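You operate a simulated robot arm through the tools that you are given. There is no shell and no other tool. Be economical: measure what you need, move in short steps, check, and stop when the job is done.

Carry out the task below with a simulated two-armed robot. There is one attempt and no reset: what you move stays moved.

Task
Pick up the beaker with one hand, pass it to the other hand and put it on the lower shelf over the shade box. Set down upright: beaker.
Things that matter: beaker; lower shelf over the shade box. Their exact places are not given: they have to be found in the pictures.

Only the result counts: the job must be done as asked and must still hold three seconds after the hand-in. Knocking over, shifting, dropping, spilling or breaking anything else fails it.

Robot
Two 7-joint arms with two-finger parallel grippers on one trunk, on a base that drives. Base frame: it is fixed to the floor where the robot stands at the start and does not move with it; the origin is under the middle of the robot, x ahead of it, y to its left, z up. Lengths are in mm, angles in degrees, forces in N, time in s.
The left shoulder is at the start at [-82, 119, 851], the right one opposite. With the tool pointing down near the work surface each hand reaches from about 160 to 580 mm from the robot's upright axis, wherever it stands, measured 20 degrees to its own side. Places, roughly: lower shelf over the shade box (61x14 cm) [560, -2560, 1300]. Payload 3.43 kg a hand.
Tool frame (each hand has its own): the origin (TCP) lies between the finger pads and is the grasp point; the fingertips stand 30 mm ahead of it; z points along the fingers, y is the line along which they close. Largest opening 94 mm; finger width 28, thickness 10; the body of the gripper, 50 by 96 mm, starts 55 mm behind the TCP.
Orientation is told as [roll, pitch, yaw] about the base's x, y, z axes, in that order, counted from this pose: with the fingers straight down and closing along the base's y, the tool's x points along the base's -x, its y along +y and its z along -z.

Tools
- The arms move only by the tool apply_moves. It takes "left_deltas", "right_deltas" or both (then of equal length, played together; a hand with none holds still); each is a list of rows, each a list of 3 entries, a list of its own where there are three numbers: the shift along the tool's x, y, z in mm, then the turn, a rotation vector about the tool's x, y, z in degrees, then the gripper command, from -1 (shut) to 1 (fully open), values between in proportion. In form: [[[dx, dy, dz], [rx, ry, rz], claw], ...]. A call has 1 to 10 rows; each row shifts and turns the commanded pose from where the row before left it, along the tool's axes as they then stand. A row lasts 0.2 s, in which the tool goes at most 50 mm and 8.6 degrees; a call with a longer step from one row to the next is refused whole, and so is a gripper value outside its range. Where a pose cannot be reached the arm comes as near as it can. A force on the tool above 40 N (or 10 N above the force at the start of the call, whichever is more), or a blocked arm, ends the call early, and 0.2 s more pass. The fingers move at their own pace (about 153 mm/s each) and stop on an object; they squeeze with about 38 N. The grip force told is the motor's: it shows also when the fingers shut on nothing. Time passes only in rows, and 0.2 s behind the last, so rows that do not move let the fingers close. It gives the time, the measured TCP pose, the force on the tool (base axes), the opening and the grip force at its end, in the units of the frame above (readings bear some noise), with the torque about the TCP (base axes, N m) and any sound that the robot's microphone picked up, and new pictures: "show" is both (left out), scene, wrist or none (wrist: the cameras of the hands that moved).
- Cameras (640 x 400 px; columns grow to the right, rows downward): "scene" is now at [35.2, -5.6, 1559.1]; the picture's right is [-0.02, -1.00, 0.00], its down [-0.85, 0.02, -0.53] and it looks along [0.53, -0.01, -0.85] (base axes); focal length 255 px, centre (320, 200). "left" rides on the left gripper at [76, -14, -103] in its tool frame; the picture's right is [0.18, 0.98, 0.00], its down [-0.75, 0.14, -0.64] and it looks along [-0.63, 0.12, 0.77] (tool axes); focal length 243 px, centre (320, 200). "right" rides on the right gripper at [76, 14, -102] in its tool frame; the picture's right is [-0.18, 0.98, 0.00], its down [-0.75, -0.14, -0.64] and it looks along [-0.63, -0.12, 0.77] (tool axes); focal length 243 px, centre (320, 200).
- lift_body(by): slides the trunk up (or, below 0, down) by that many mm; the arms and the scene camera ride with it, the base frame stays. It gives what a move gives, with no picture.
- base_move(legs): drives the robot by 1 to 6 legs, each [ahead, left, turn to the left] in mm, mm and degrees, along the robot's own axes; the way and the turn of a leg run together, so that a leg with both is an arc; at most 1500 mm and 180 degrees a leg. The arms and the cameras ride along, it lands a little off, and it stops where it bumps. It gives what a move gives, and a new picture of the scene camera.
- pan_tilt(pan, tilt): turns the head with the scene camera to pan (to the left, within 143 degrees either way) and tilt (down, from -29 to 69), counted from straight ahead of the robot. It gives what a move gives, and a new picture of the scene camera.
- locate(camera, pixels): there is no depth. For up to 12 entries [column, row, z] of the newest picture of that camera ("zoom" is the newest enlarged one), the place [x, y] in the base frame at which the ray of that pixel passes the height z, good to about 2 mm, but the place of the scene camera against the robot may be out by one fixed shift of up to 25 mm in any direction. The clock stands still meanwhile.
- inspect(camera, box): a new picture of the part [left, top, right, bottom] of that camera's present view, enlarged. The clock stands still meanwhile.
- hand_in(): hands the job in; it is judged then, once.

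Keep the steps short. Do not move on a guess: measure, check each grasp and each placing, and mend mistakes. In all there are 80 turns and 260 pictures (those below and enlarged ones count). Leave the grippers open and the arms clear of the work at the hand-in unless told otherwise, and finish with a single line.

The tools are called after "Emit:" as a command line: name --argument value ..., lists and objects as JSON in quotes. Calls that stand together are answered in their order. apply_moves: Moves the arms, as the interface text tells. Its arguments: {"type":"object","properties":{"left_deltas":{"type":"array","items":{"type":"array"}},"right_deltas":{"type":"array","items":{"type":"array"}},"show":{"type":"string","enum":["both","scene","wrist","none"]}},"required":[]} The other tools are called the same way: lift_body (by) slides the trunk up or down; base_move (legs) drives the base; pan_tilt (pan, tilt) turns the head that bears the scene camera; locate (camera, pixels) gives the place at which the rays of pixels pass given heights; inspect (camera, box) takes an enlarged picture of a part of a camera's view; hand_in () hands the job in.

At the start:

```text
t: 0.0
left_position: [288.5, 74.3, 1120.3]
left_orientation: [0.0, 0.0, 0.0]
left_ft_force: [0.7, -0.3, 0.3]
left_wrist_torque: [0.02, 0.02, 0.0]
left_gripper_width: 94.0
left_gripper_force: 0.1
right_position: [238.4, -176.5, 1050.2]
right_orientation: [0.1, 0.1, 0.0]
right_ft_force: [0.5, -0.6, -0.5]
right_wrist_torque: [0.0, -0.02, -0.01]
right_gripper_width: 94.2
right_gripper_force: 0.1
trunk travel left (down, up): [-275.0, 60.0]
robot x, y, heading: [-0.2, -1.7, -0.1]
head pan, tilt: [-1.4, 58.2]
```

scene: 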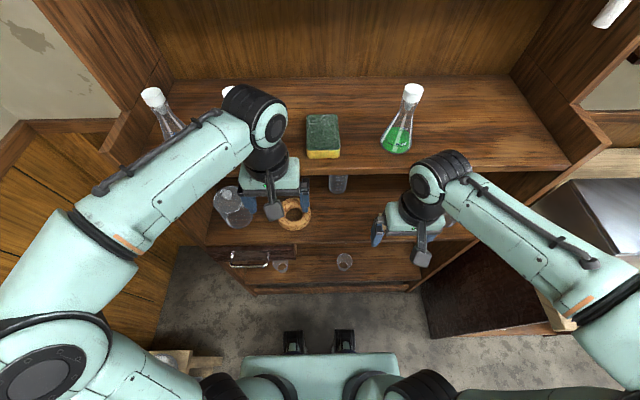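
right: 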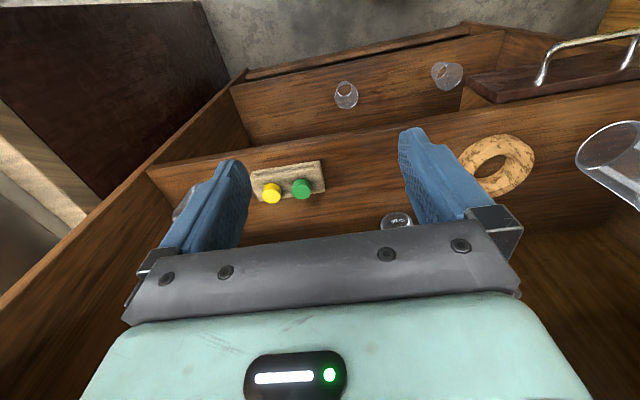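
left: 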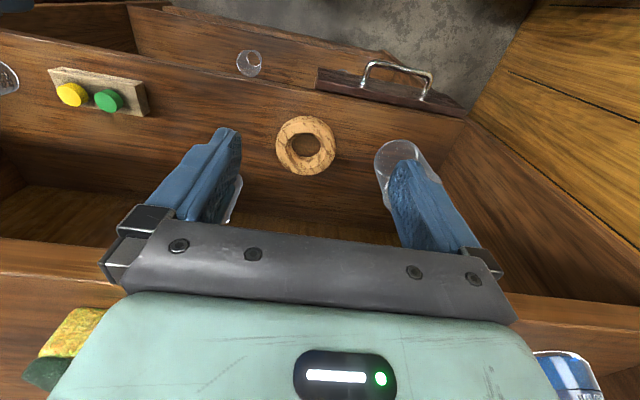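

I see a cabinet with a work surface, glassware at about (232,207), (338,183), (345,262). I'll enlarge to identify the beaker.

Emit:
inspect --camera "scene" --box '[190, 150, 390, 290]'

Emit:
inspect --camera "left" --box '[200, 30, 460, 230]'

Emit:
inspect --camera "right" --box '[300, 30, 640, 240]'

```text
2.86 times, centred on (290, 220) of scene
```

zoom: 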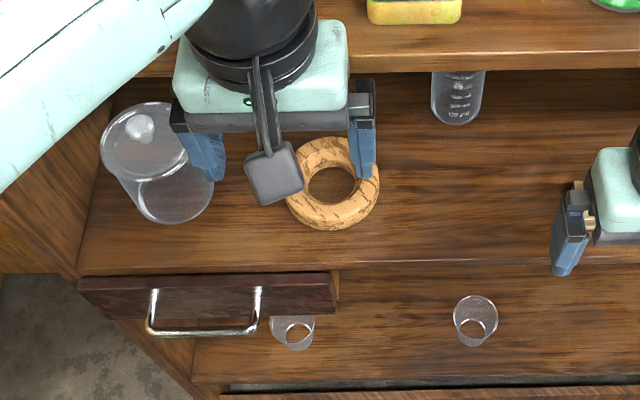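

```text
2.00 times, centred on (330, 130) of left
```

zoom: 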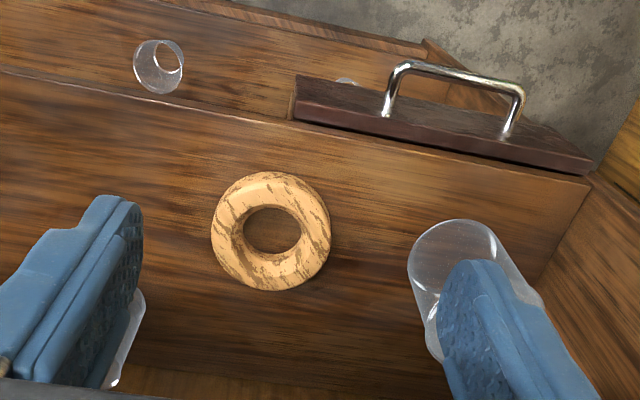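

```text
1.88 times, centred on (470, 135) of right
```

zoom: 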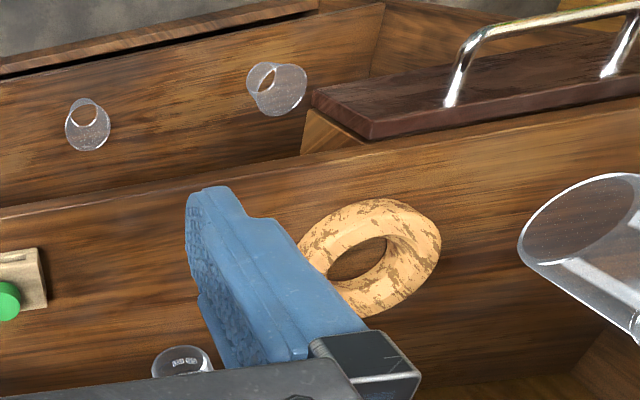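

I need a view past the left hand; I'll draw it back toward the robot and look.

Emit:
apply_moves --left_deltas '[[[40, 0, 0], [0, 0, 0], 1], [[40, 0, 0], [0, 0, 0], 1], [[30, 0, 0], [0, 0, 0], 1]]' --right_deltas '[[[20, 0, 0], [0, 0, 0], 1], [[20, 0, 0], [0, 0, 0], 1], [[20, 0, 0], [0, 0, 0], 1]]'

Emit:
inspect --camera "scene" --box '[190, 130, 390, 255]'

```text
t: 0.8
left_position: [177.1, 75.8, 1122.1]
left_orientation: [0.0, 0.0, 0.0]
left_ft_force: [-0.3, 0.1, -0.7]
left_wrist_torque: [-0.02, 0.06, 0.02]
left_gripper_width: 94.2
left_gripper_force: 0.0
right_position: [178.2, -175.5, 1050.5]
right_orientation: [0.0, -0.1, 0.0]
right_ft_force: [0.3, 0.6, 0.1]
right_wrist_torque: [0.04, -0.01, 0.0]
right_gripper_width: 94.1
right_gripper_force: 0.1
trunk travel left (down, up): [-275.0, 60.0]
robot x, y, heading: [1.2, 0.2, 0.2]
head pan, tilt: [-1.4, 58.2]
```

scene: 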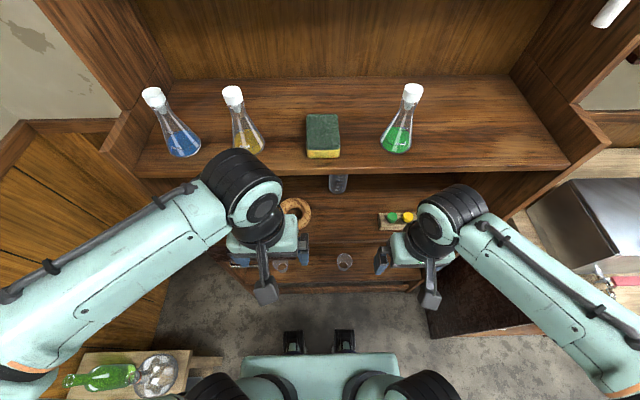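
right: 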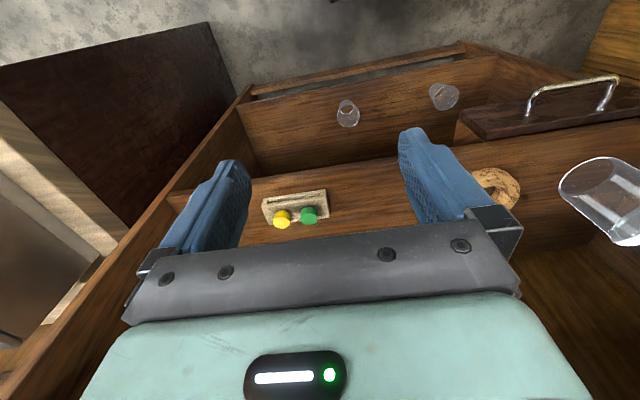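
left: 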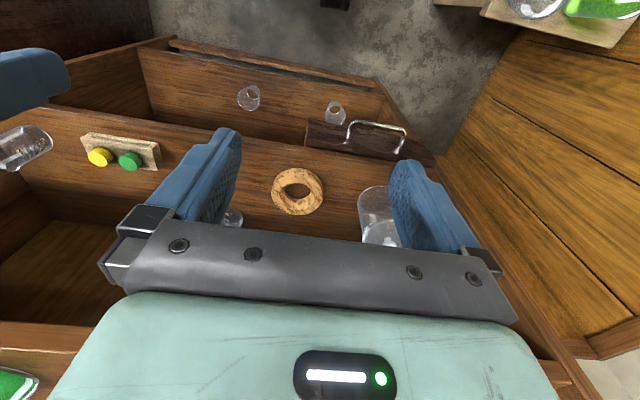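

```text
3.20 times, centred on (290, 192) of scene
```

zoom: 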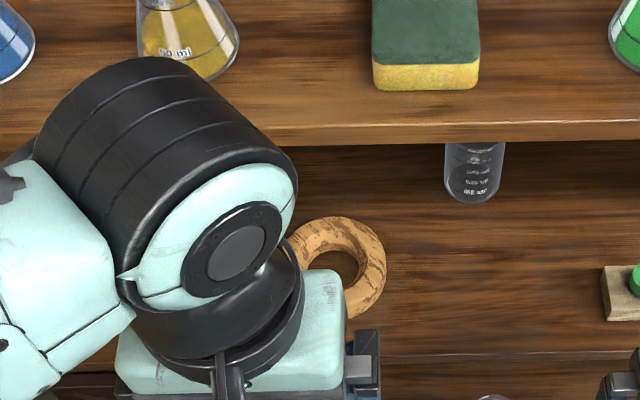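

Emit:
inspect --camera "left" --box '[0, 80, 160, 180]'

Emit:
inspect --camera "right" --box '[440, 120, 640, 245]'

Emit:
inspect --camera "left" --box '[210, 60, 450, 240]'

```text
4.00 times, centred on (80, 130) of left
```

zoom: 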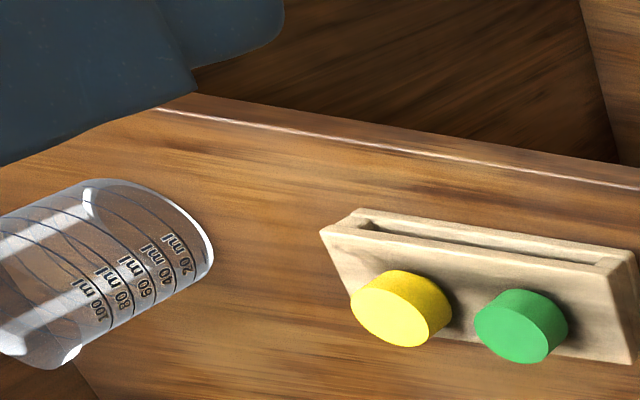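

```text
3.20 times, centred on (540, 182) of right
```

zoom: 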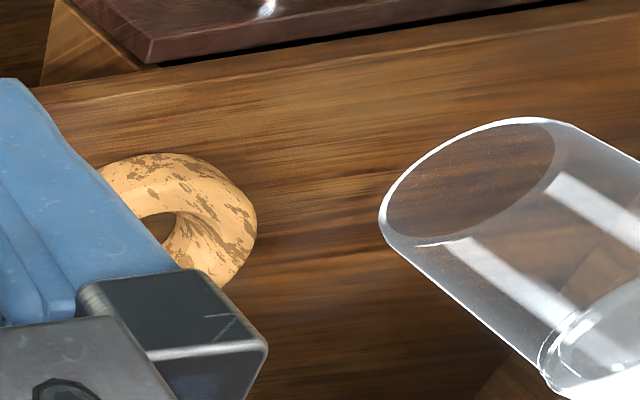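

```text
2.22 times, centred on (330, 150) of left
```

zoom: 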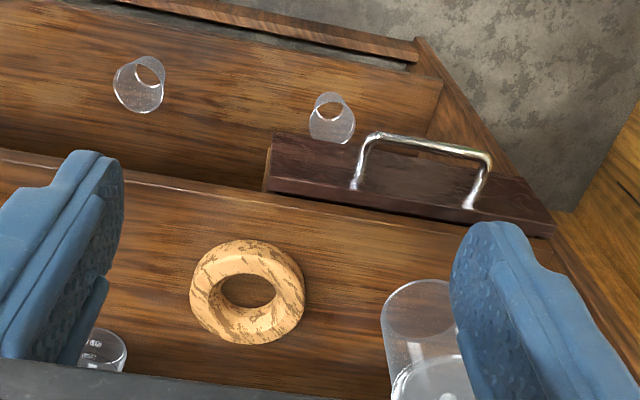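

There is a beaker with 20–100 ml marks, left view (24,147), hidden behind the right hand in the scene view; another graduated vessel at scene (338,183). I'll fix the work-surface height using the green button seen in several cameras.

Emit:
locate --camera "left" --pixels '[[130, 160, 800], [130, 160, 850], [130, 160, 900], [130, 160, 950], [45, 143, 850], [45, 143, 900], [10, 165, 950], [232, 218, 900], [298, 192, 850], [298, 192, 900]]'

Emit:
locate --camera "right" --pixels '[[308, 216, 800], [308, 216, 850], [308, 216, 900], [308, 216, 950]]'

Emit:
locate --camera "scene" --pixels '[[393, 216, 800], [393, 216, 850], [393, 216, 900], [338, 192, 850], [338, 192, 900], [336, 176, 1000], [336, 176, 1100]]'

Emit:
apply_moves --right_deltas '[[[0, -40, -20], [0, 0, 0], 1], [[0, -40, -20], [0, 0, 0], 1], [[0, -40, -20], [0, 0, 0], 1]]'

```text
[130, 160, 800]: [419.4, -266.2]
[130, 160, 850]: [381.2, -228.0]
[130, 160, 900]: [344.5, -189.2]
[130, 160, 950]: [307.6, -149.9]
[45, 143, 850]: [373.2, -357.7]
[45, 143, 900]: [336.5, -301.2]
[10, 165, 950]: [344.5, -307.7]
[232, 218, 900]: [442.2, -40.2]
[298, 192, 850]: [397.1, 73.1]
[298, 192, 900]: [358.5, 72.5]
```

```text
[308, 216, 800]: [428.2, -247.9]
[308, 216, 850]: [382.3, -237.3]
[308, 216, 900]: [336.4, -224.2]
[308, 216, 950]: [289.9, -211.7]
```

```text
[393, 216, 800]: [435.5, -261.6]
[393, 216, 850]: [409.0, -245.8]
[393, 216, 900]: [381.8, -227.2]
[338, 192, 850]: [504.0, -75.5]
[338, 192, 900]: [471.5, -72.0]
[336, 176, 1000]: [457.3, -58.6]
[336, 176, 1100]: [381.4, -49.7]
```

```text
t: 1.6
left_position: [179.0, 75.4, 1122.2]
left_orientation: [0.0, 0.1, 0.1]
left_ft_force: [-0.5, -0.5, 0.3]
left_wrist_torque: [0.01, 0.01, -0.02]
left_gripper_width: 94.1
left_gripper_force: 0.1
right_position: [179.3, -297.8, 1110.1]
right_orientation: [0.1, 0.1, -0.1]
right_ft_force: [-0.4, 1.1, 0.0]
right_wrist_torque: [0.01, -0.01, -0.02]
right_gripper_width: 93.9
right_gripper_force: 0.1
trunk travel left (down, up): [-275.0, 60.0]
robot x, y, heading: [2.1, 0.8, 0.1]
head pan, tilt: [-1.4, 58.2]
```

scene: 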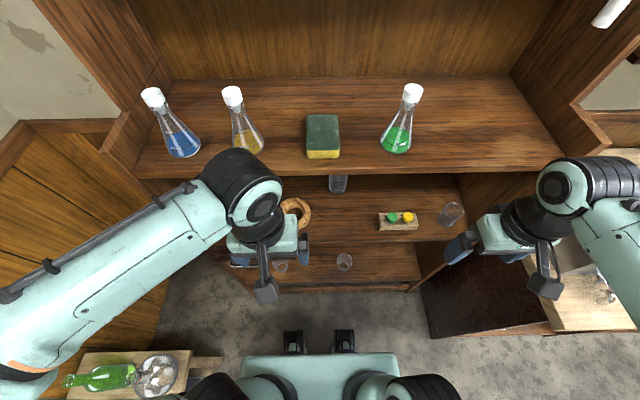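
right: 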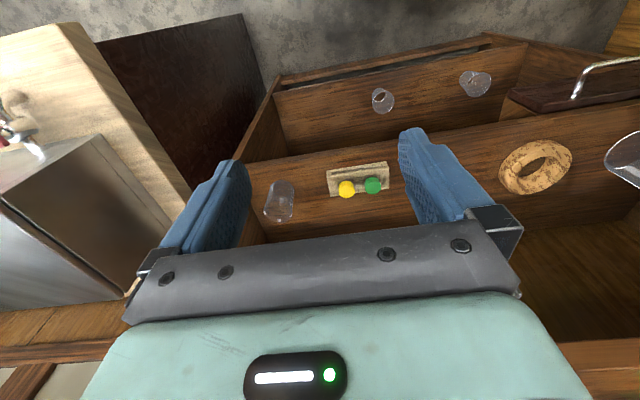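

Emit:
inspect --camera "scene" --box '[370, 170, 490, 245]'

Emit:
inspect --camera "right" --box '[230, 140, 390, 240]'

Emit:
locate --camera "right" --pixels '[[373, 185, 800], [373, 185, 850], [283, 183, 830], [274, 220, 900], [277, 185, 830], [265, 212, 900], [295, 214, 900]]'

Emit:
pan_tilt --pan -10 --tilt 45

```text
5.33 times, centred on (430, 208) of scene
```

zoom: 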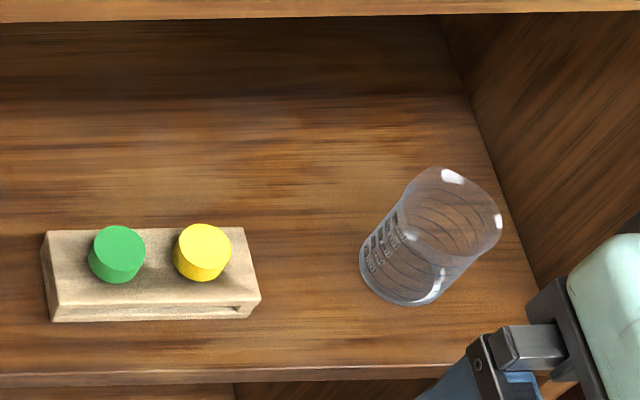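

```text
4.00 times, centred on (310, 190) of right
```

zoom: 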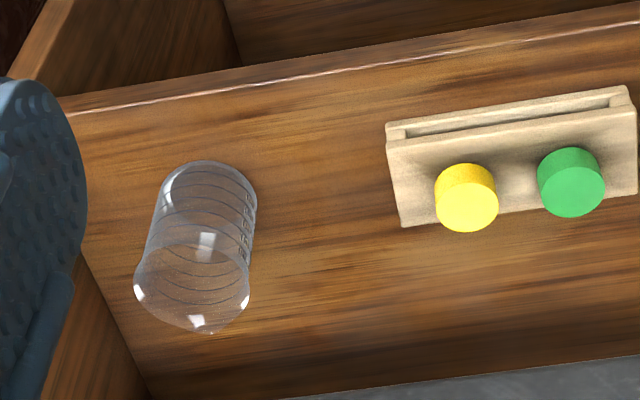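

```text
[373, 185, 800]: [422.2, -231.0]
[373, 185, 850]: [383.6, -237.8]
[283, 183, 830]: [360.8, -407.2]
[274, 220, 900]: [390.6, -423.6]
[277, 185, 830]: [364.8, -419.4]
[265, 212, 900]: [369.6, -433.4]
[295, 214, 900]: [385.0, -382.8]
```

```text
t: 2.4
left_position: [178.2, 75.8, 1121.3]
left_orientation: [0.0, 0.0, 0.0]
left_ft_force: [-0.3, -0.3, -0.3]
left_wrist_torque: [0.01, -0.01, 0.01]
left_gripper_width: 93.9
left_gripper_force: 0.1
right_position: [177.2, -297.7, 1110.7]
right_orientation: [0.0, -0.1, 0.0]
right_ft_force: [-0.5, 0.6, 0.1]
right_wrist_torque: [0.01, 0.02, 0.02]
right_gripper_width: 93.9
right_gripper_force: 0.0
trunk travel left (down, up): [-275.0, 60.0]
robot x, y, heading: [-0.1, -1.8, -0.1]
head pan, tilt: [-10.0, 45.0]
```

scene: 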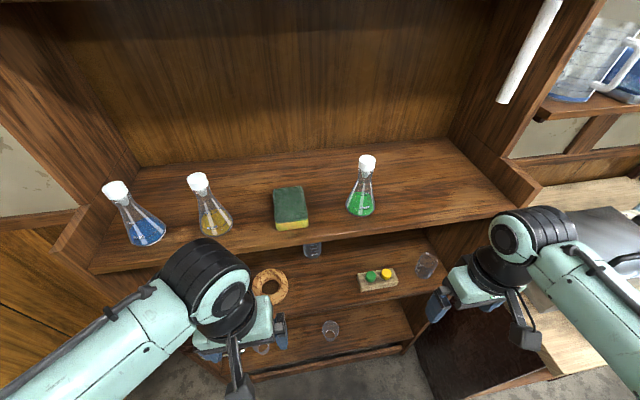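

The vessel on the right has a spout and marks (beaker). I must rule out the one under the upper shelf; I'll lower the trunk 120 mm (hands are ~250 mm above the surface) to look under it.

Emit:
lift_body --by -130

Emit:
pan_tilt --pan -5 --tilt 40

Emit:
inspect --camera "scene" --box '[240, 180, 480, 330]'

```text
t: 3.9
left_position: [177.3, 74.1, 990.5]
left_orientation: [0.0, 0.0, 0.1]
left_ft_force: [0.2, 0.0, 0.8]
left_wrist_torque: [0.0, -0.03, 0.02]
left_gripper_width: 94.1
left_gripper_force: 0.0
right_position: [179.1, -296.7, 980.8]
right_orientation: [0.1, 0.0, 0.0]
right_ft_force: [-0.1, 0.1, -0.7]
right_wrist_torque: [-0.04, 0.02, -0.02]
right_gripper_width: 93.9
right_gripper_force: 0.0
trunk travel left (down, up): [-145.0, 190.0]
robot x, y, heading: [0.3, 0.9, 0.1]
head pan, tilt: [-10.0, 45.0]
```

```text
t: 4.6
left_position: [177.9, 74.2, 992.4]
left_orientation: [0.0, 0.1, 0.0]
left_ft_force: [0.5, 0.3, 0.7]
left_wrist_torque: [-0.02, 0.0, 0.0]
left_gripper_width: 93.9
left_gripper_force: 0.0
right_position: [178.4, -296.3, 980.4]
right_orientation: [-0.1, 0.1, -0.1]
right_ft_force: [0.5, -0.6, 0.0]
right_wrist_torque: [0.03, -0.03, 0.0]
right_gripper_width: 93.9
right_gripper_force: 0.2
trunk travel left (down, up): [-145.0, 190.0]
robot x, y, heading: [2.4, 0.9, 0.0]
head pan, tilt: [-5.0, 40.0]
```

scene: 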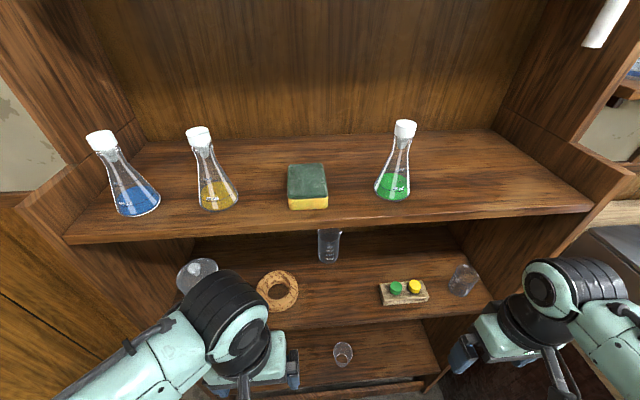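

```text
2.67 times, centred on (360, 255) of scene
```

zoom: 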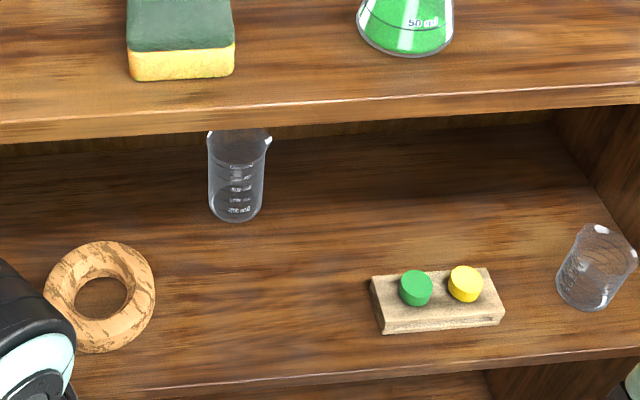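

Both look beaker-like; enlarging each.

Emit:
inspect --camera "scene" --box '[300, 220, 364, 270]'

Emit:
inspect --camera "scene" --box '[435, 255, 499, 305]'

Emit:
inspect --camera "scene" --box '[320, 335, 368, 373]'

Emit:
inspect --camera "right" --box '[230, 60, 640, 240]'

```text
8.00 times, centred on (332, 245) of scene
```

zoom: 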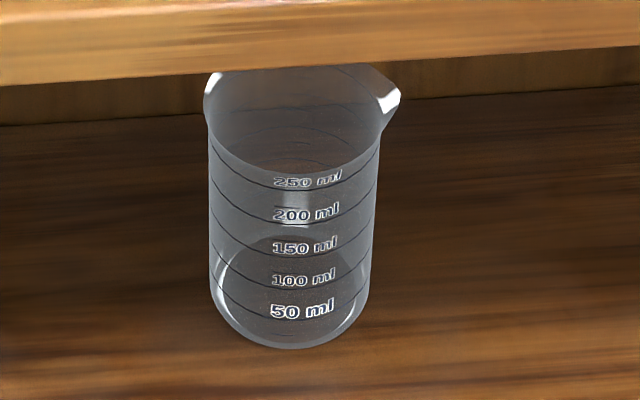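

```text
8.00 times, centred on (467, 280) of scene
```

zoom: 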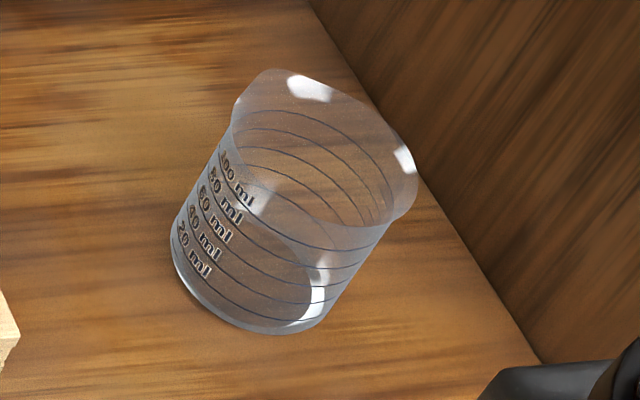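

```text
10.53 times, centred on (344, 354) of scene
```

zoom: 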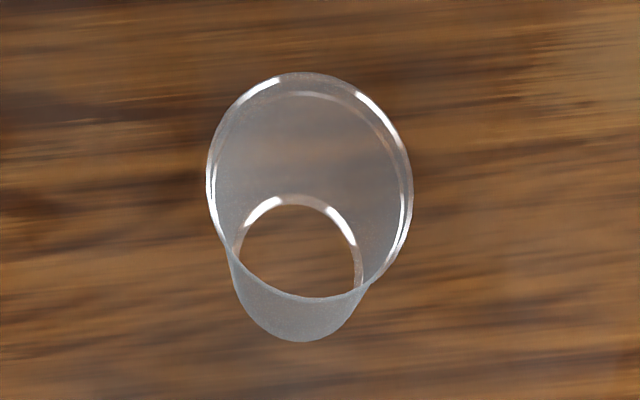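

```text
1.56 times, centred on (435, 150) of right
```

zoom: 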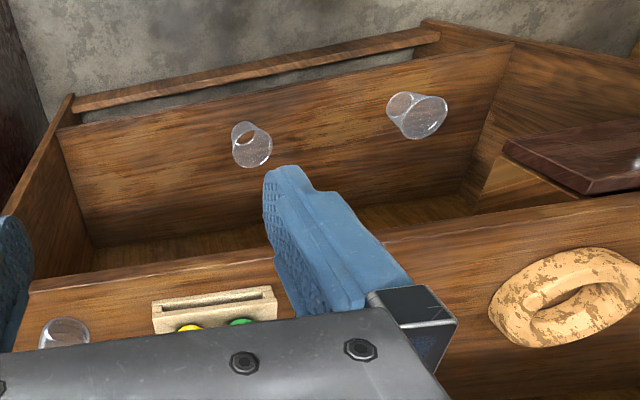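

There are two beakers: 250 ml (under the shelf) and 100 ml (right). Before choosing I'll look around the room and at the goal shelf.

Emit:
pan_tilt --pan -60 --tilt 15

Emit:
pan_tilt --pan -110 --tilt 20

Emit:
pan_tilt --pan 100 --tilt 30

```text
t: 5.8
left_position: [177.1, 75.7, 991.6]
left_orientation: [-0.1, 0.0, 0.0]
left_ft_force: [-0.3, 0.4, 0.1]
left_wrist_torque: [-0.01, 0.02, 0.01]
left_gripper_width: 94.1
left_gripper_force: 0.0
right_position: [178.6, -298.0, 981.0]
right_orientation: [0.1, 0.0, 0.0]
right_ft_force: [0.0, 0.1, 0.5]
right_wrist_torque: [0.0, -0.01, 0.0]
right_gripper_width: 94.2
right_gripper_force: 0.0
trunk travel left (down, up): [-145.0, 190.0]
robot x, y, heading: [0.9, -3.0, -0.1]
head pan, tilt: [-60.0, 15.0]
```

scene: 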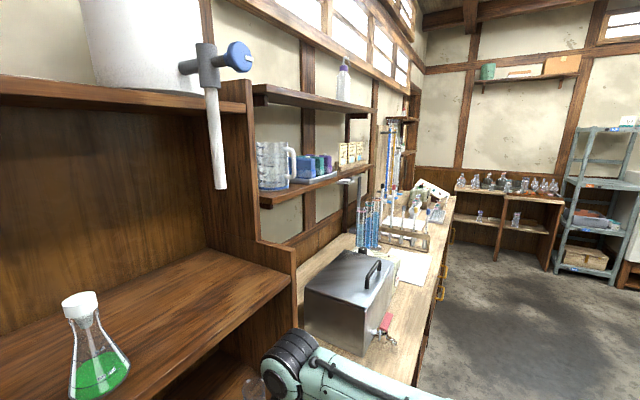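

```text
t: 7.0
left_position: [177.8, 74.9, 990.8]
left_orientation: [-0.1, 0.0, 0.0]
left_ft_force: [0.1, 0.4, -0.4]
left_wrist_torque: [-0.02, 0.0, 0.0]
left_gripper_width: 94.0
left_gripper_force: 0.1
right_position: [179.1, -297.0, 979.5]
right_orientation: [0.0, 0.0, 0.1]
right_ft_force: [0.2, -0.6, -0.1]
right_wrist_torque: [-0.02, 0.0, 0.0]
right_gripper_width: 93.9
right_gripper_force: 0.0
trunk travel left (down, up): [-145.0, 190.0]
robot x, y, heading: [-1.2, -2.6, 0.1]
head pan, tilt: [-110.0, 20.0]
```

scene: 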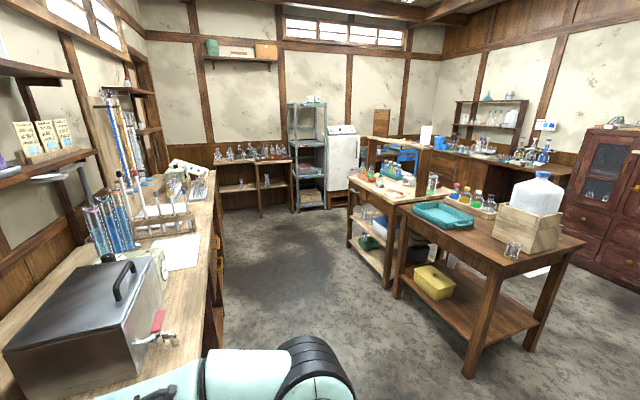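

```text
t: 10.1
left_position: [179.0, 73.8, 991.4]
left_orientation: [0.0, -0.1, 0.0]
left_ft_force: [0.3, 0.0, 0.4]
left_wrist_torque: [0.0, -0.04, -0.01]
left_gripper_width: 94.1
left_gripper_force: 0.0
right_position: [180.1, -296.4, 980.3]
right_orientation: [0.0, 0.0, 0.0]
right_ft_force: [-0.1, 0.1, -1.3]
right_wrist_torque: [0.03, 0.01, 0.03]
right_gripper_width: 94.2
right_gripper_force: 0.0
trunk travel left (down, up): [-145.0, 190.0]
robot x, y, heading: [0.7, 1.5, -0.0]
head pan, tilt: [100.0, 30.0]
```

scene: 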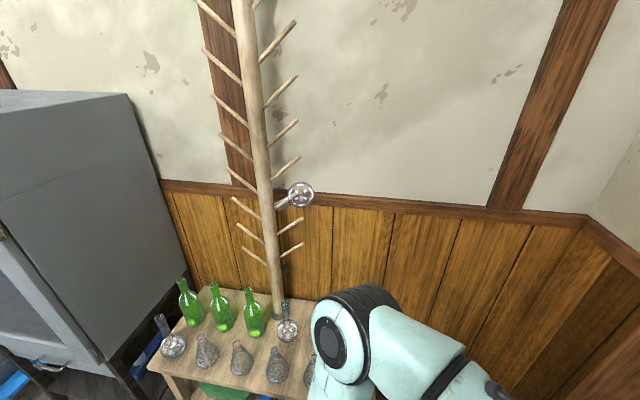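

I'll look for other beakers and the goal shelf more closely.

Emit:
pan_tilt --pan -75 --tilt 8

Emit:
inspect --camera "scene" --box '[200, 60, 400, 260]'

Emit:
inspect --camera "scene" --box '[270, 80, 400, 160]'

Emit:
pan_tilt --pan -130 --tilt 20

Emit:
inspect --camera "scene" --box '[160, 120, 420, 280]'

```text
t: 12.7
left_position: [177.5, 73.1, 989.7]
left_orientation: [0.0, 0.0, 0.0]
left_ft_force: [-0.5, -0.9, 0.5]
left_wrist_torque: [0.03, 0.01, 0.0]
left_gripper_width: 93.8
left_gripper_force: 0.0
right_position: [178.5, -297.7, 980.3]
right_orientation: [0.0, 0.0, 0.0]
right_ft_force: [-0.3, 0.3, -0.2]
right_wrist_torque: [-0.03, 0.0, -0.01]
right_gripper_width: 94.1
right_gripper_force: 0.0
trunk travel left (down, up): [-145.0, 190.0]
robot x, y, heading: [-3.1, -0.4, 0.1]
head pan, tilt: [-75.0, 8.0]
```

scene: 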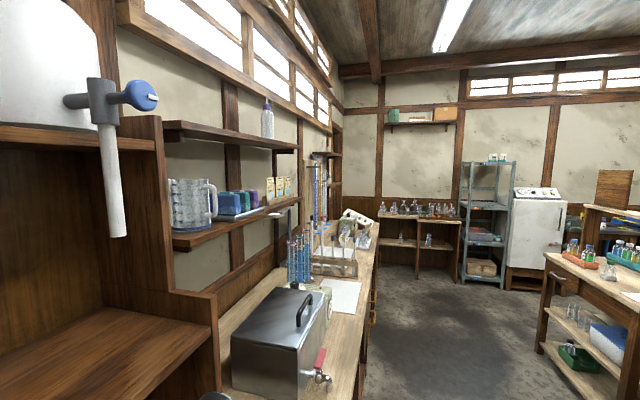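

```text
2.00 times, centred on (300, 160) of scene
```

zoom: 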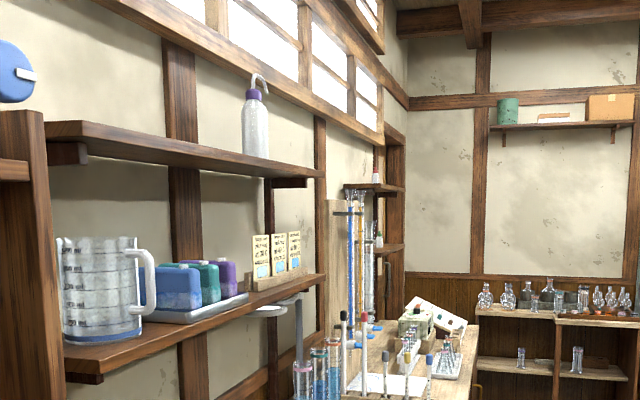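

```text
4.92 times, centred on (335, 120) of scene
```

zoom: 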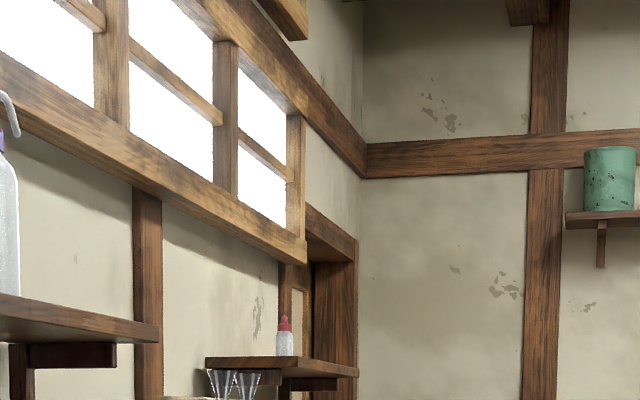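

```text
t: 13.9
left_position: [179.2, 73.9, 991.3]
left_orientation: [0.0, 0.0, 0.0]
left_ft_force: [-0.7, 0.4, -0.5]
left_wrist_torque: [0.0, -0.02, 0.01]
left_gripper_width: 94.2
left_gripper_force: 0.0
right_position: [178.8, -297.9, 980.6]
right_orientation: [-0.1, 0.0, 0.1]
right_ft_force: [0.3, 0.2, -0.1]
right_wrist_torque: [0.01, 0.02, 0.01]
right_gripper_width: 94.0
right_gripper_force: 0.0
trunk travel left (down, up): [-145.0, 190.0]
robot x, y, heading: [-1.8, -0.1, 0.1]
head pan, tilt: [-130.0, 20.0]
```

scene: 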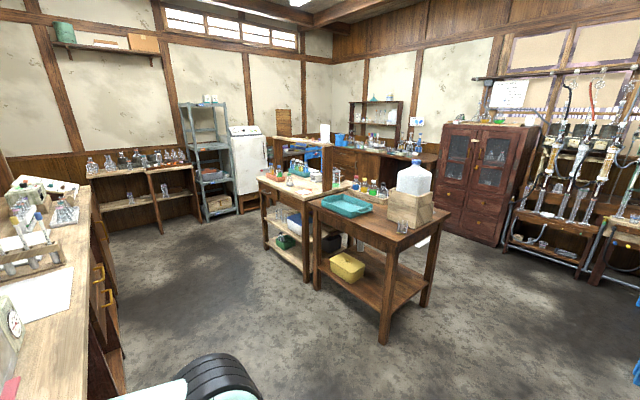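

```text
2.46 times, centred on (290, 200) of scene
```

zoom: 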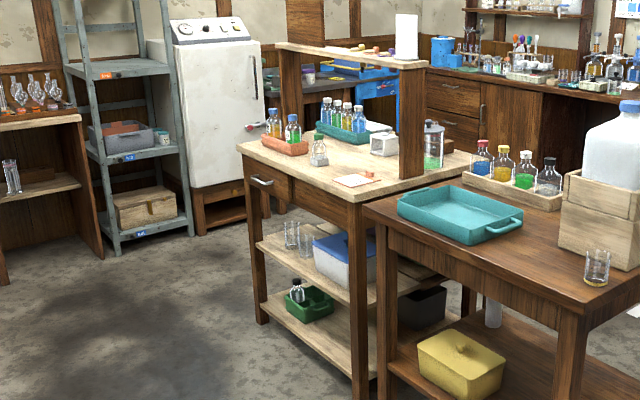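

I'll enlarge the other beakers in the room to see which size is common scenery.

Emit:
inspect --camera "scene" --box '[384, 210, 420, 240]'

Emit:
inspect --camera "scene" --box '[260, 200, 310, 235]'

Emit:
inspect --camera "scene" --box '[140, 175, 190, 205]'

```text
13.33 times, centred on (402, 225) of scene
```

zoom: 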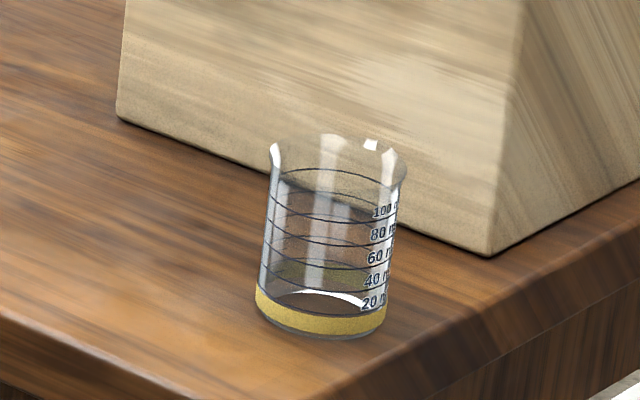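

```text
11.43 times, centred on (285, 218) of scene
```

zoom: 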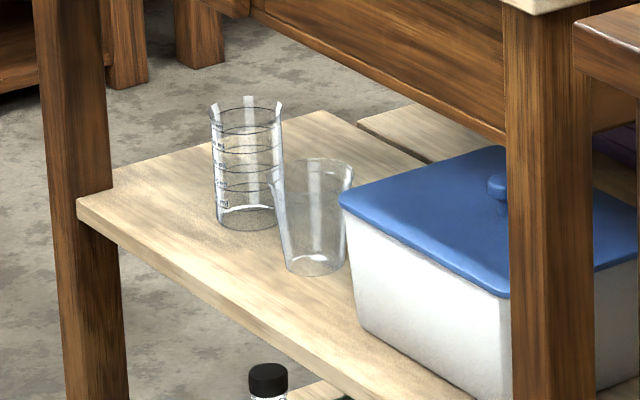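

```text
12.80 times, centred on (165, 190) of scene
```

zoom: 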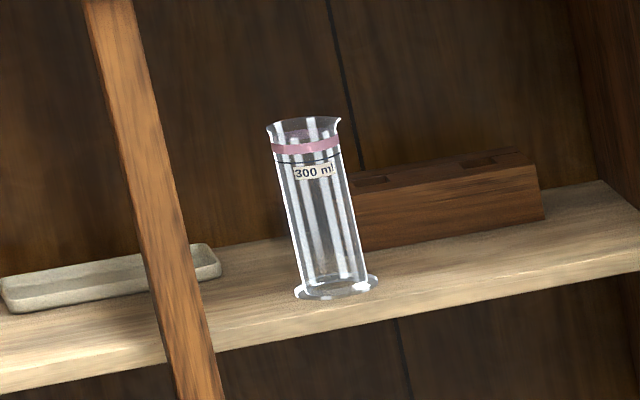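

Both sizes occur elsewhere. The 250 ml beaker stands straight in front of the robot and is the standard one, so I take that as "the beaker". Now I'll measure it and the shelf above it.

Emit:
pan_tilt --pan -5 --tilt 40

Emit:
locate --camera "scene" --pixels '[[330, 262, 830], [321, 253, 830], [338, 253, 830], [396, 288, 845], [330, 232, 1000], [330, 232, 1050], [320, 300, 830], [323, 330, 830], [320, 237, 925], [340, 233, 925], [460, 290, 830]]'

Emit:
inspect --camera "scene" --box '[280, 200, 408, 280]'

```text
t: 16.0
left_position: [177.5, 75.1, 991.9]
left_orientation: [0.1, -0.1, 0.1]
left_ft_force: [0.3, -0.2, -0.3]
left_wrist_torque: [-0.02, -0.01, -0.01]
left_gripper_width: 94.1
left_gripper_force: 0.0
right_position: [179.3, -297.8, 981.7]
right_orientation: [0.0, -0.1, 0.0]
right_ft_force: [1.0, 0.2, 0.5]
right_wrist_torque: [0.02, 0.02, 0.02]
right_gripper_width: 94.0
right_gripper_force: 0.0
trunk travel left (down, up): [-145.0, 190.0]
robot x, y, heading: [-2.9, 0.1, 0.1]
head pan, tilt: [-5.0, 40.0]
```

scene: 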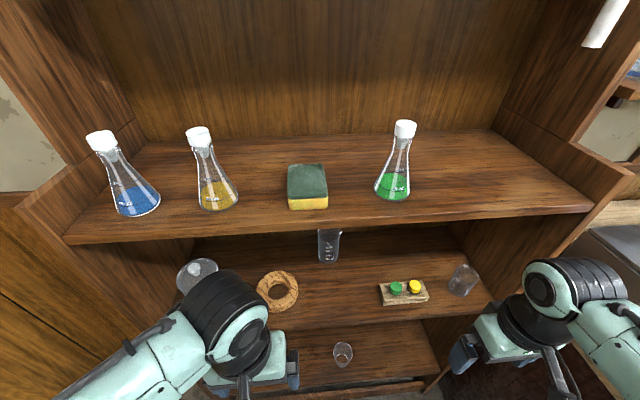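

```text
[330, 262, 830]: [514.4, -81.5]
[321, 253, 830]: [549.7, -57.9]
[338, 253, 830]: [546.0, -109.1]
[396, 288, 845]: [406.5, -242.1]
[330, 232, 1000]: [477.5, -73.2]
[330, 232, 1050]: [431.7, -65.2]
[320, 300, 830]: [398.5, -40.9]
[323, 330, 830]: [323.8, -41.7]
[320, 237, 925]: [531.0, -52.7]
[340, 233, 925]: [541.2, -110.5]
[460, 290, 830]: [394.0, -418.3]
```

```text
5.00 times, centred on (344, 240) of scene
```

zoom: 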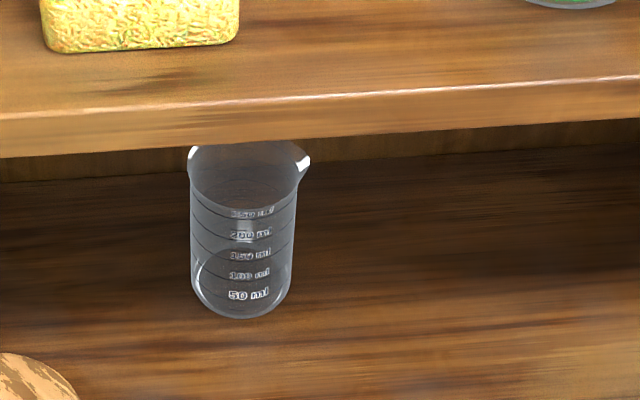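

Emit:
inspect --camera "left" --box '[0, 0, 640, 400]'

Emit:
inspect --camera "right" --box '[0, 0, 640, 400]'

```text
1.00 times, centred on (320, 200) of left (not enlarged: the box is as wide or as high as the picture)
```

zoom: 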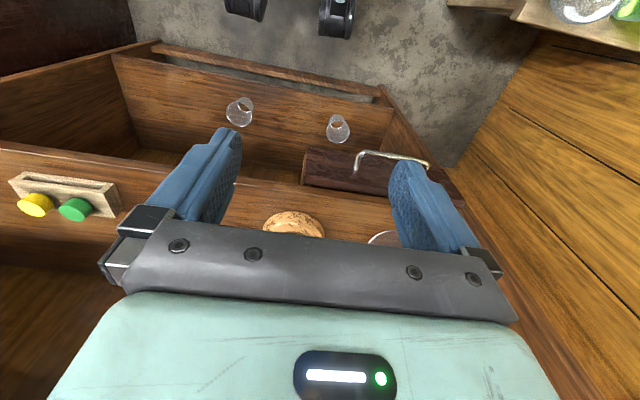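

```text
1.00 times, centred on (320, 200) of right (not enlarged: the box is as wide or as high as the picture)
```

zoom: 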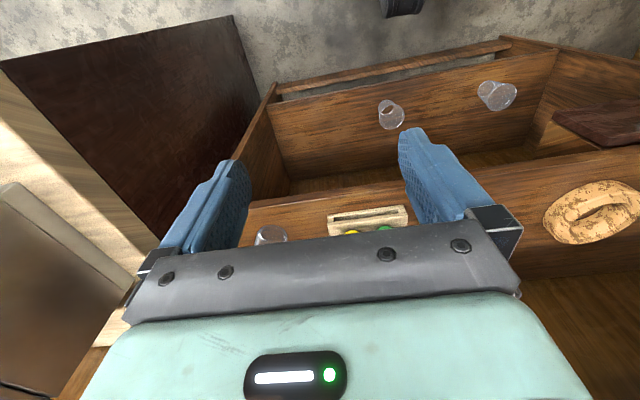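

Surface z≈830, beaker 250 ml at about (522,-72), about 60 mm wide and 92 tall; shelf underside ≈1140, front edge x≈333. I'll approach with the right hand tilted 60° from straight down, sliding under the shelf. First tilt it in the open.

Emit:
apply_moves --right_deltas '[[[-15, 20, 0], [0, -8.5, 0], 1], [[-14.8, 20, 2.2], [0, -8.5, 0], 1], [[-14.3, 20, 4.4], [0, -8.5, 0], 1], [[-13.5, 20, 6.5], [0, -8.5, 0], 1], [[-12.4, 20, 8.5], [0, -8.5, 0], 1], [[-11, 20, 10.2], [0, -8.5, 0], 1], [[-9.4, 20, 11.7], [0, -8.5, 0], 1]]'

```text
t: 17.6
left_position: [178.7, 74.2, 989.8]
left_orientation: [-0.1, 0.1, 0.0]
left_ft_force: [0.3, -0.5, -0.1]
left_wrist_torque: [-0.01, 0.04, 0.04]
left_gripper_width: 94.1
left_gripper_force: 0.0
right_position: [284.0, -154.7, 981.3]
right_orientation: [0.1, -59.5, -0.1]
right_ft_force: [-0.3, 0.0, 0.7]
right_wrist_torque: [-0.01, -0.01, 0.02]
right_gripper_width: 94.0
right_gripper_force: 0.1
trunk travel left (down, up): [-145.0, 190.0]
robot x, y, heading: [-1.0, -0.8, -0.4]
head pan, tilt: [-5.0, 40.0]
```

scene: 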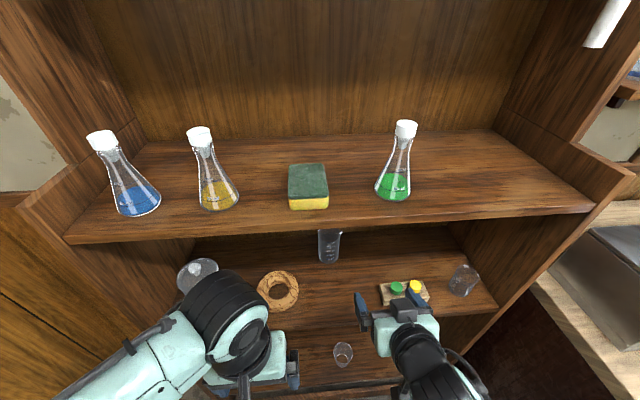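
right: 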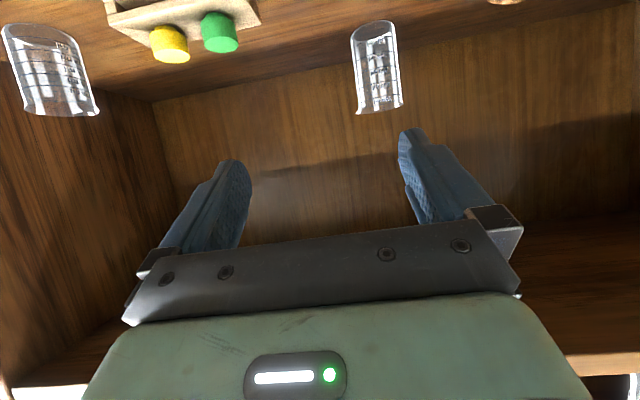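

The right camera sees the beaker (base at about (375,25), rim at (380,110)). Measuring.

Emit:
inspect --camera "right" --box '[336, 10, 416, 120]'

Emit:
locate --camera "right" --pixels '[[352, 35, 830], [394, 30, 830], [375, 22, 830], [357, 113, 920], [402, 105, 920], [220, 30, 845], [200, 4, 830]]'

```text
3.64 times, centred on (376, 65) of right
```

zoom: 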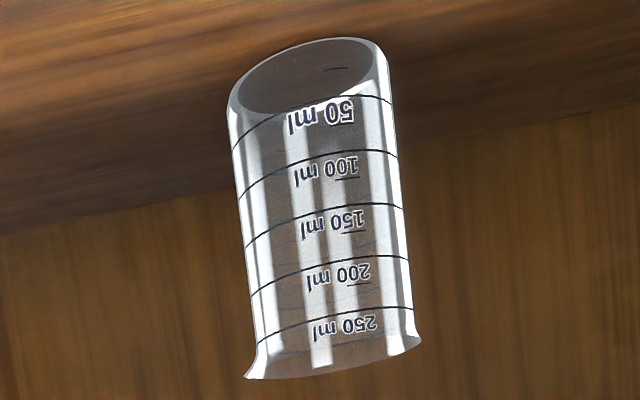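

```text
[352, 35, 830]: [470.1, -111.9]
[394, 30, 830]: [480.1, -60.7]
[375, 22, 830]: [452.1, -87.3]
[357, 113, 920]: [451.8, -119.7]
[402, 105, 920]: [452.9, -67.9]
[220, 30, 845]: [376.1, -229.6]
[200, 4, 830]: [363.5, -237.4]
```

Surface seems nearer 805. I'll move the hand nearer under the shelf and re-measure from there.

Emit:
apply_moves --right_deltas '[[[-3.75, 18.75, 31.5], [0, 0, 0], 1], [[-3.75, 18.75, 31.5], [0, 0, 0], 1], [[-3.75, 18.75, 31.5], [0, 0, 0], 1], [[-3.75, 18.75, 31.5], [0, 0, 0], 1]]'

Emit:
inspect --camera "right" --box '[220, 0, 460, 150]'

```text
t: 18.6
left_position: [179.3, 75.0, 990.2]
left_orientation: [0.0, 0.0, -0.1]
left_ft_force: [0.1, -0.3, 0.3]
left_wrist_torque: [0.03, 0.02, -0.01]
left_gripper_width: 94.0
left_gripper_force: 0.0
right_position: [400.7, -80.8, 929.3]
right_orientation: [0.1, -59.4, -0.1]
right_ft_force: [-0.5, -0.7, -0.2]
right_wrist_torque: [0.01, 0.01, -0.02]
right_gripper_width: 93.9
right_gripper_force: 0.1
trunk travel left (down, up): [-145.0, 190.0]
robot x, y, heading: [-1.3, -0.6, 0.2]
head pan, tilt: [-5.0, 40.0]
```

scene: 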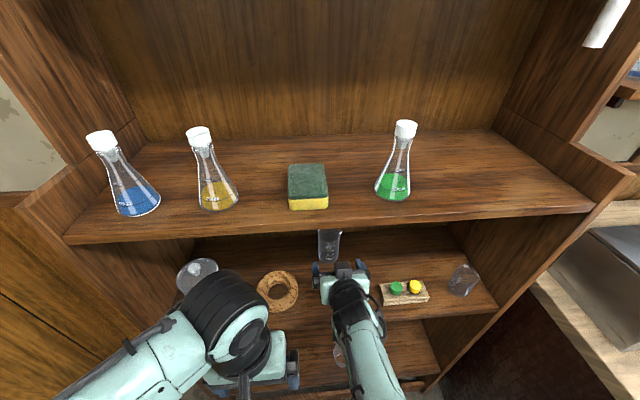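
right: 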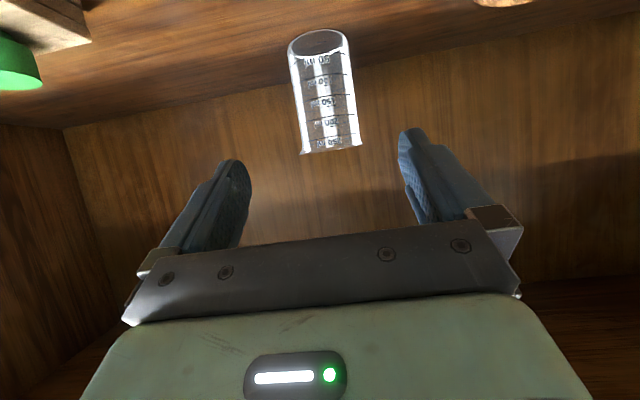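

```text
2.67 times, centred on (340, 75) of right
```

zoom: 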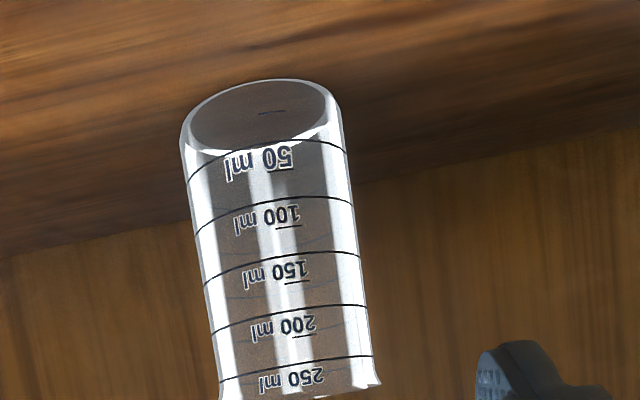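

Emit:
locate --camera "right" --pixels '[[321.2, 29.2, 800], [321.2, 29.2, 815], [321.2, 29.2, 830], [289, 53, 805], [349, 44, 805], [301, 153, 900], [361, 146, 900], [42, 82, 830], [42, 82, 850]]'

```text
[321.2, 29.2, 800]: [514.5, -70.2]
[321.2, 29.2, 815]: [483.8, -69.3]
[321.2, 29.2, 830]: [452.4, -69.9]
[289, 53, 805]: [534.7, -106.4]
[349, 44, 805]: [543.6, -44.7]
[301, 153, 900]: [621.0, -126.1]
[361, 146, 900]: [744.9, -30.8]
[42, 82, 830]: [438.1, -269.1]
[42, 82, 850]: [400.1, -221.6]
```

Measurements combined: button top z≈838, surface z≈803, beaker centre ≈(540,-75), diameter ≈61. I'll move to the pre-grasp point on the approach line and measure again.

Emit:
apply_moves --right_deltas '[[[-8, 2.4, 26], [0, 0, 0], 1], [[-8, 2.4, 26], [0, 0, 0], 1]]'

Emit:
inspect --camera "right" --box '[200, 0, 440, 150]'

Emit:
locate --camera "right" --pixels '[[300, 100, 803], [100, 130, 803], [320, 40, 803]]'

```text
t: 19.2
left_position: [177.9, 73.1, 991.3]
left_orientation: [0.0, 0.0, 0.0]
left_ft_force: [1.0, 0.2, 0.2]
left_wrist_torque: [0.01, -0.05, 0.0]
left_gripper_width: 94.0
left_gripper_force: 0.0
right_position: [451.1, -76.0, 916.3]
right_orientation: [0.0, -59.5, -0.1]
right_ft_force: [0.5, 0.3, 0.2]
right_wrist_torque: [-0.02, 0.01, 0.03]
right_gripper_width: 94.2
right_gripper_force: 0.0
trunk travel left (down, up): [-145.0, 190.0]
robot x, y, heading: [2.3, 0.2, 0.0]
head pan, tilt: [-5.0, 40.0]
```

scene: 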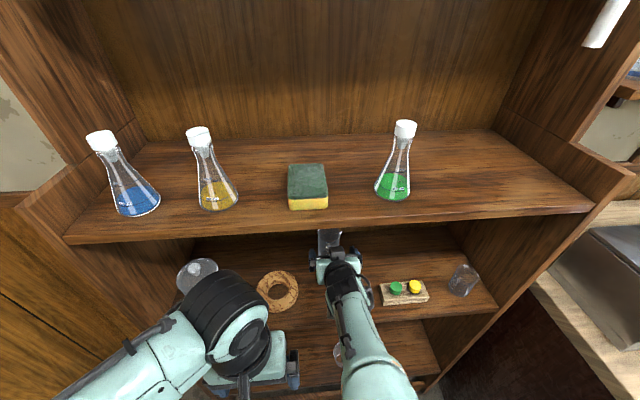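
right: 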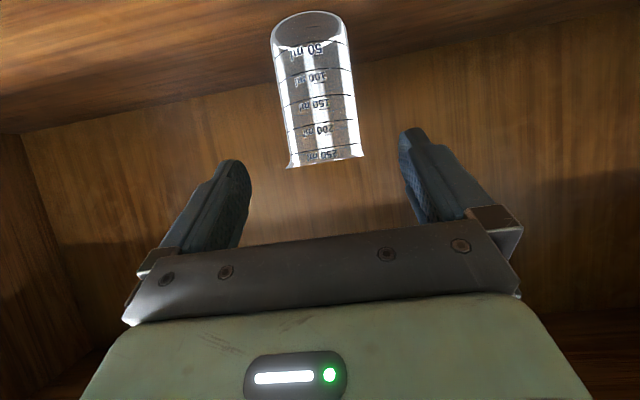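

```text
2.67 times, centred on (320, 75) of right
```

zoom: 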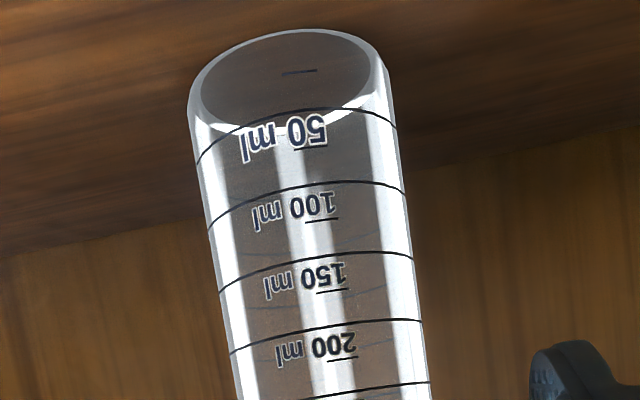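

```text
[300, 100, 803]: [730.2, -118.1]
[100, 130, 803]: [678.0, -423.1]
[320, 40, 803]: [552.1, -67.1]
```

Emit:
locate --camera "right" --pixels '[[312.5, 10.5, 803], [312.5, 10.5, 810], [312.5, 10.5, 795], [271, 38, 803], [345, 28, 803], [288, 167, 898], [363, 157, 898]]'

```text
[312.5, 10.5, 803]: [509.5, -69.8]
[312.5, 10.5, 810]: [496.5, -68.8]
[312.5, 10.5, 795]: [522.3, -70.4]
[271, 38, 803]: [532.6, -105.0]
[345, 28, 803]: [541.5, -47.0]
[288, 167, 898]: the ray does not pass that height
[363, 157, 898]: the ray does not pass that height
```

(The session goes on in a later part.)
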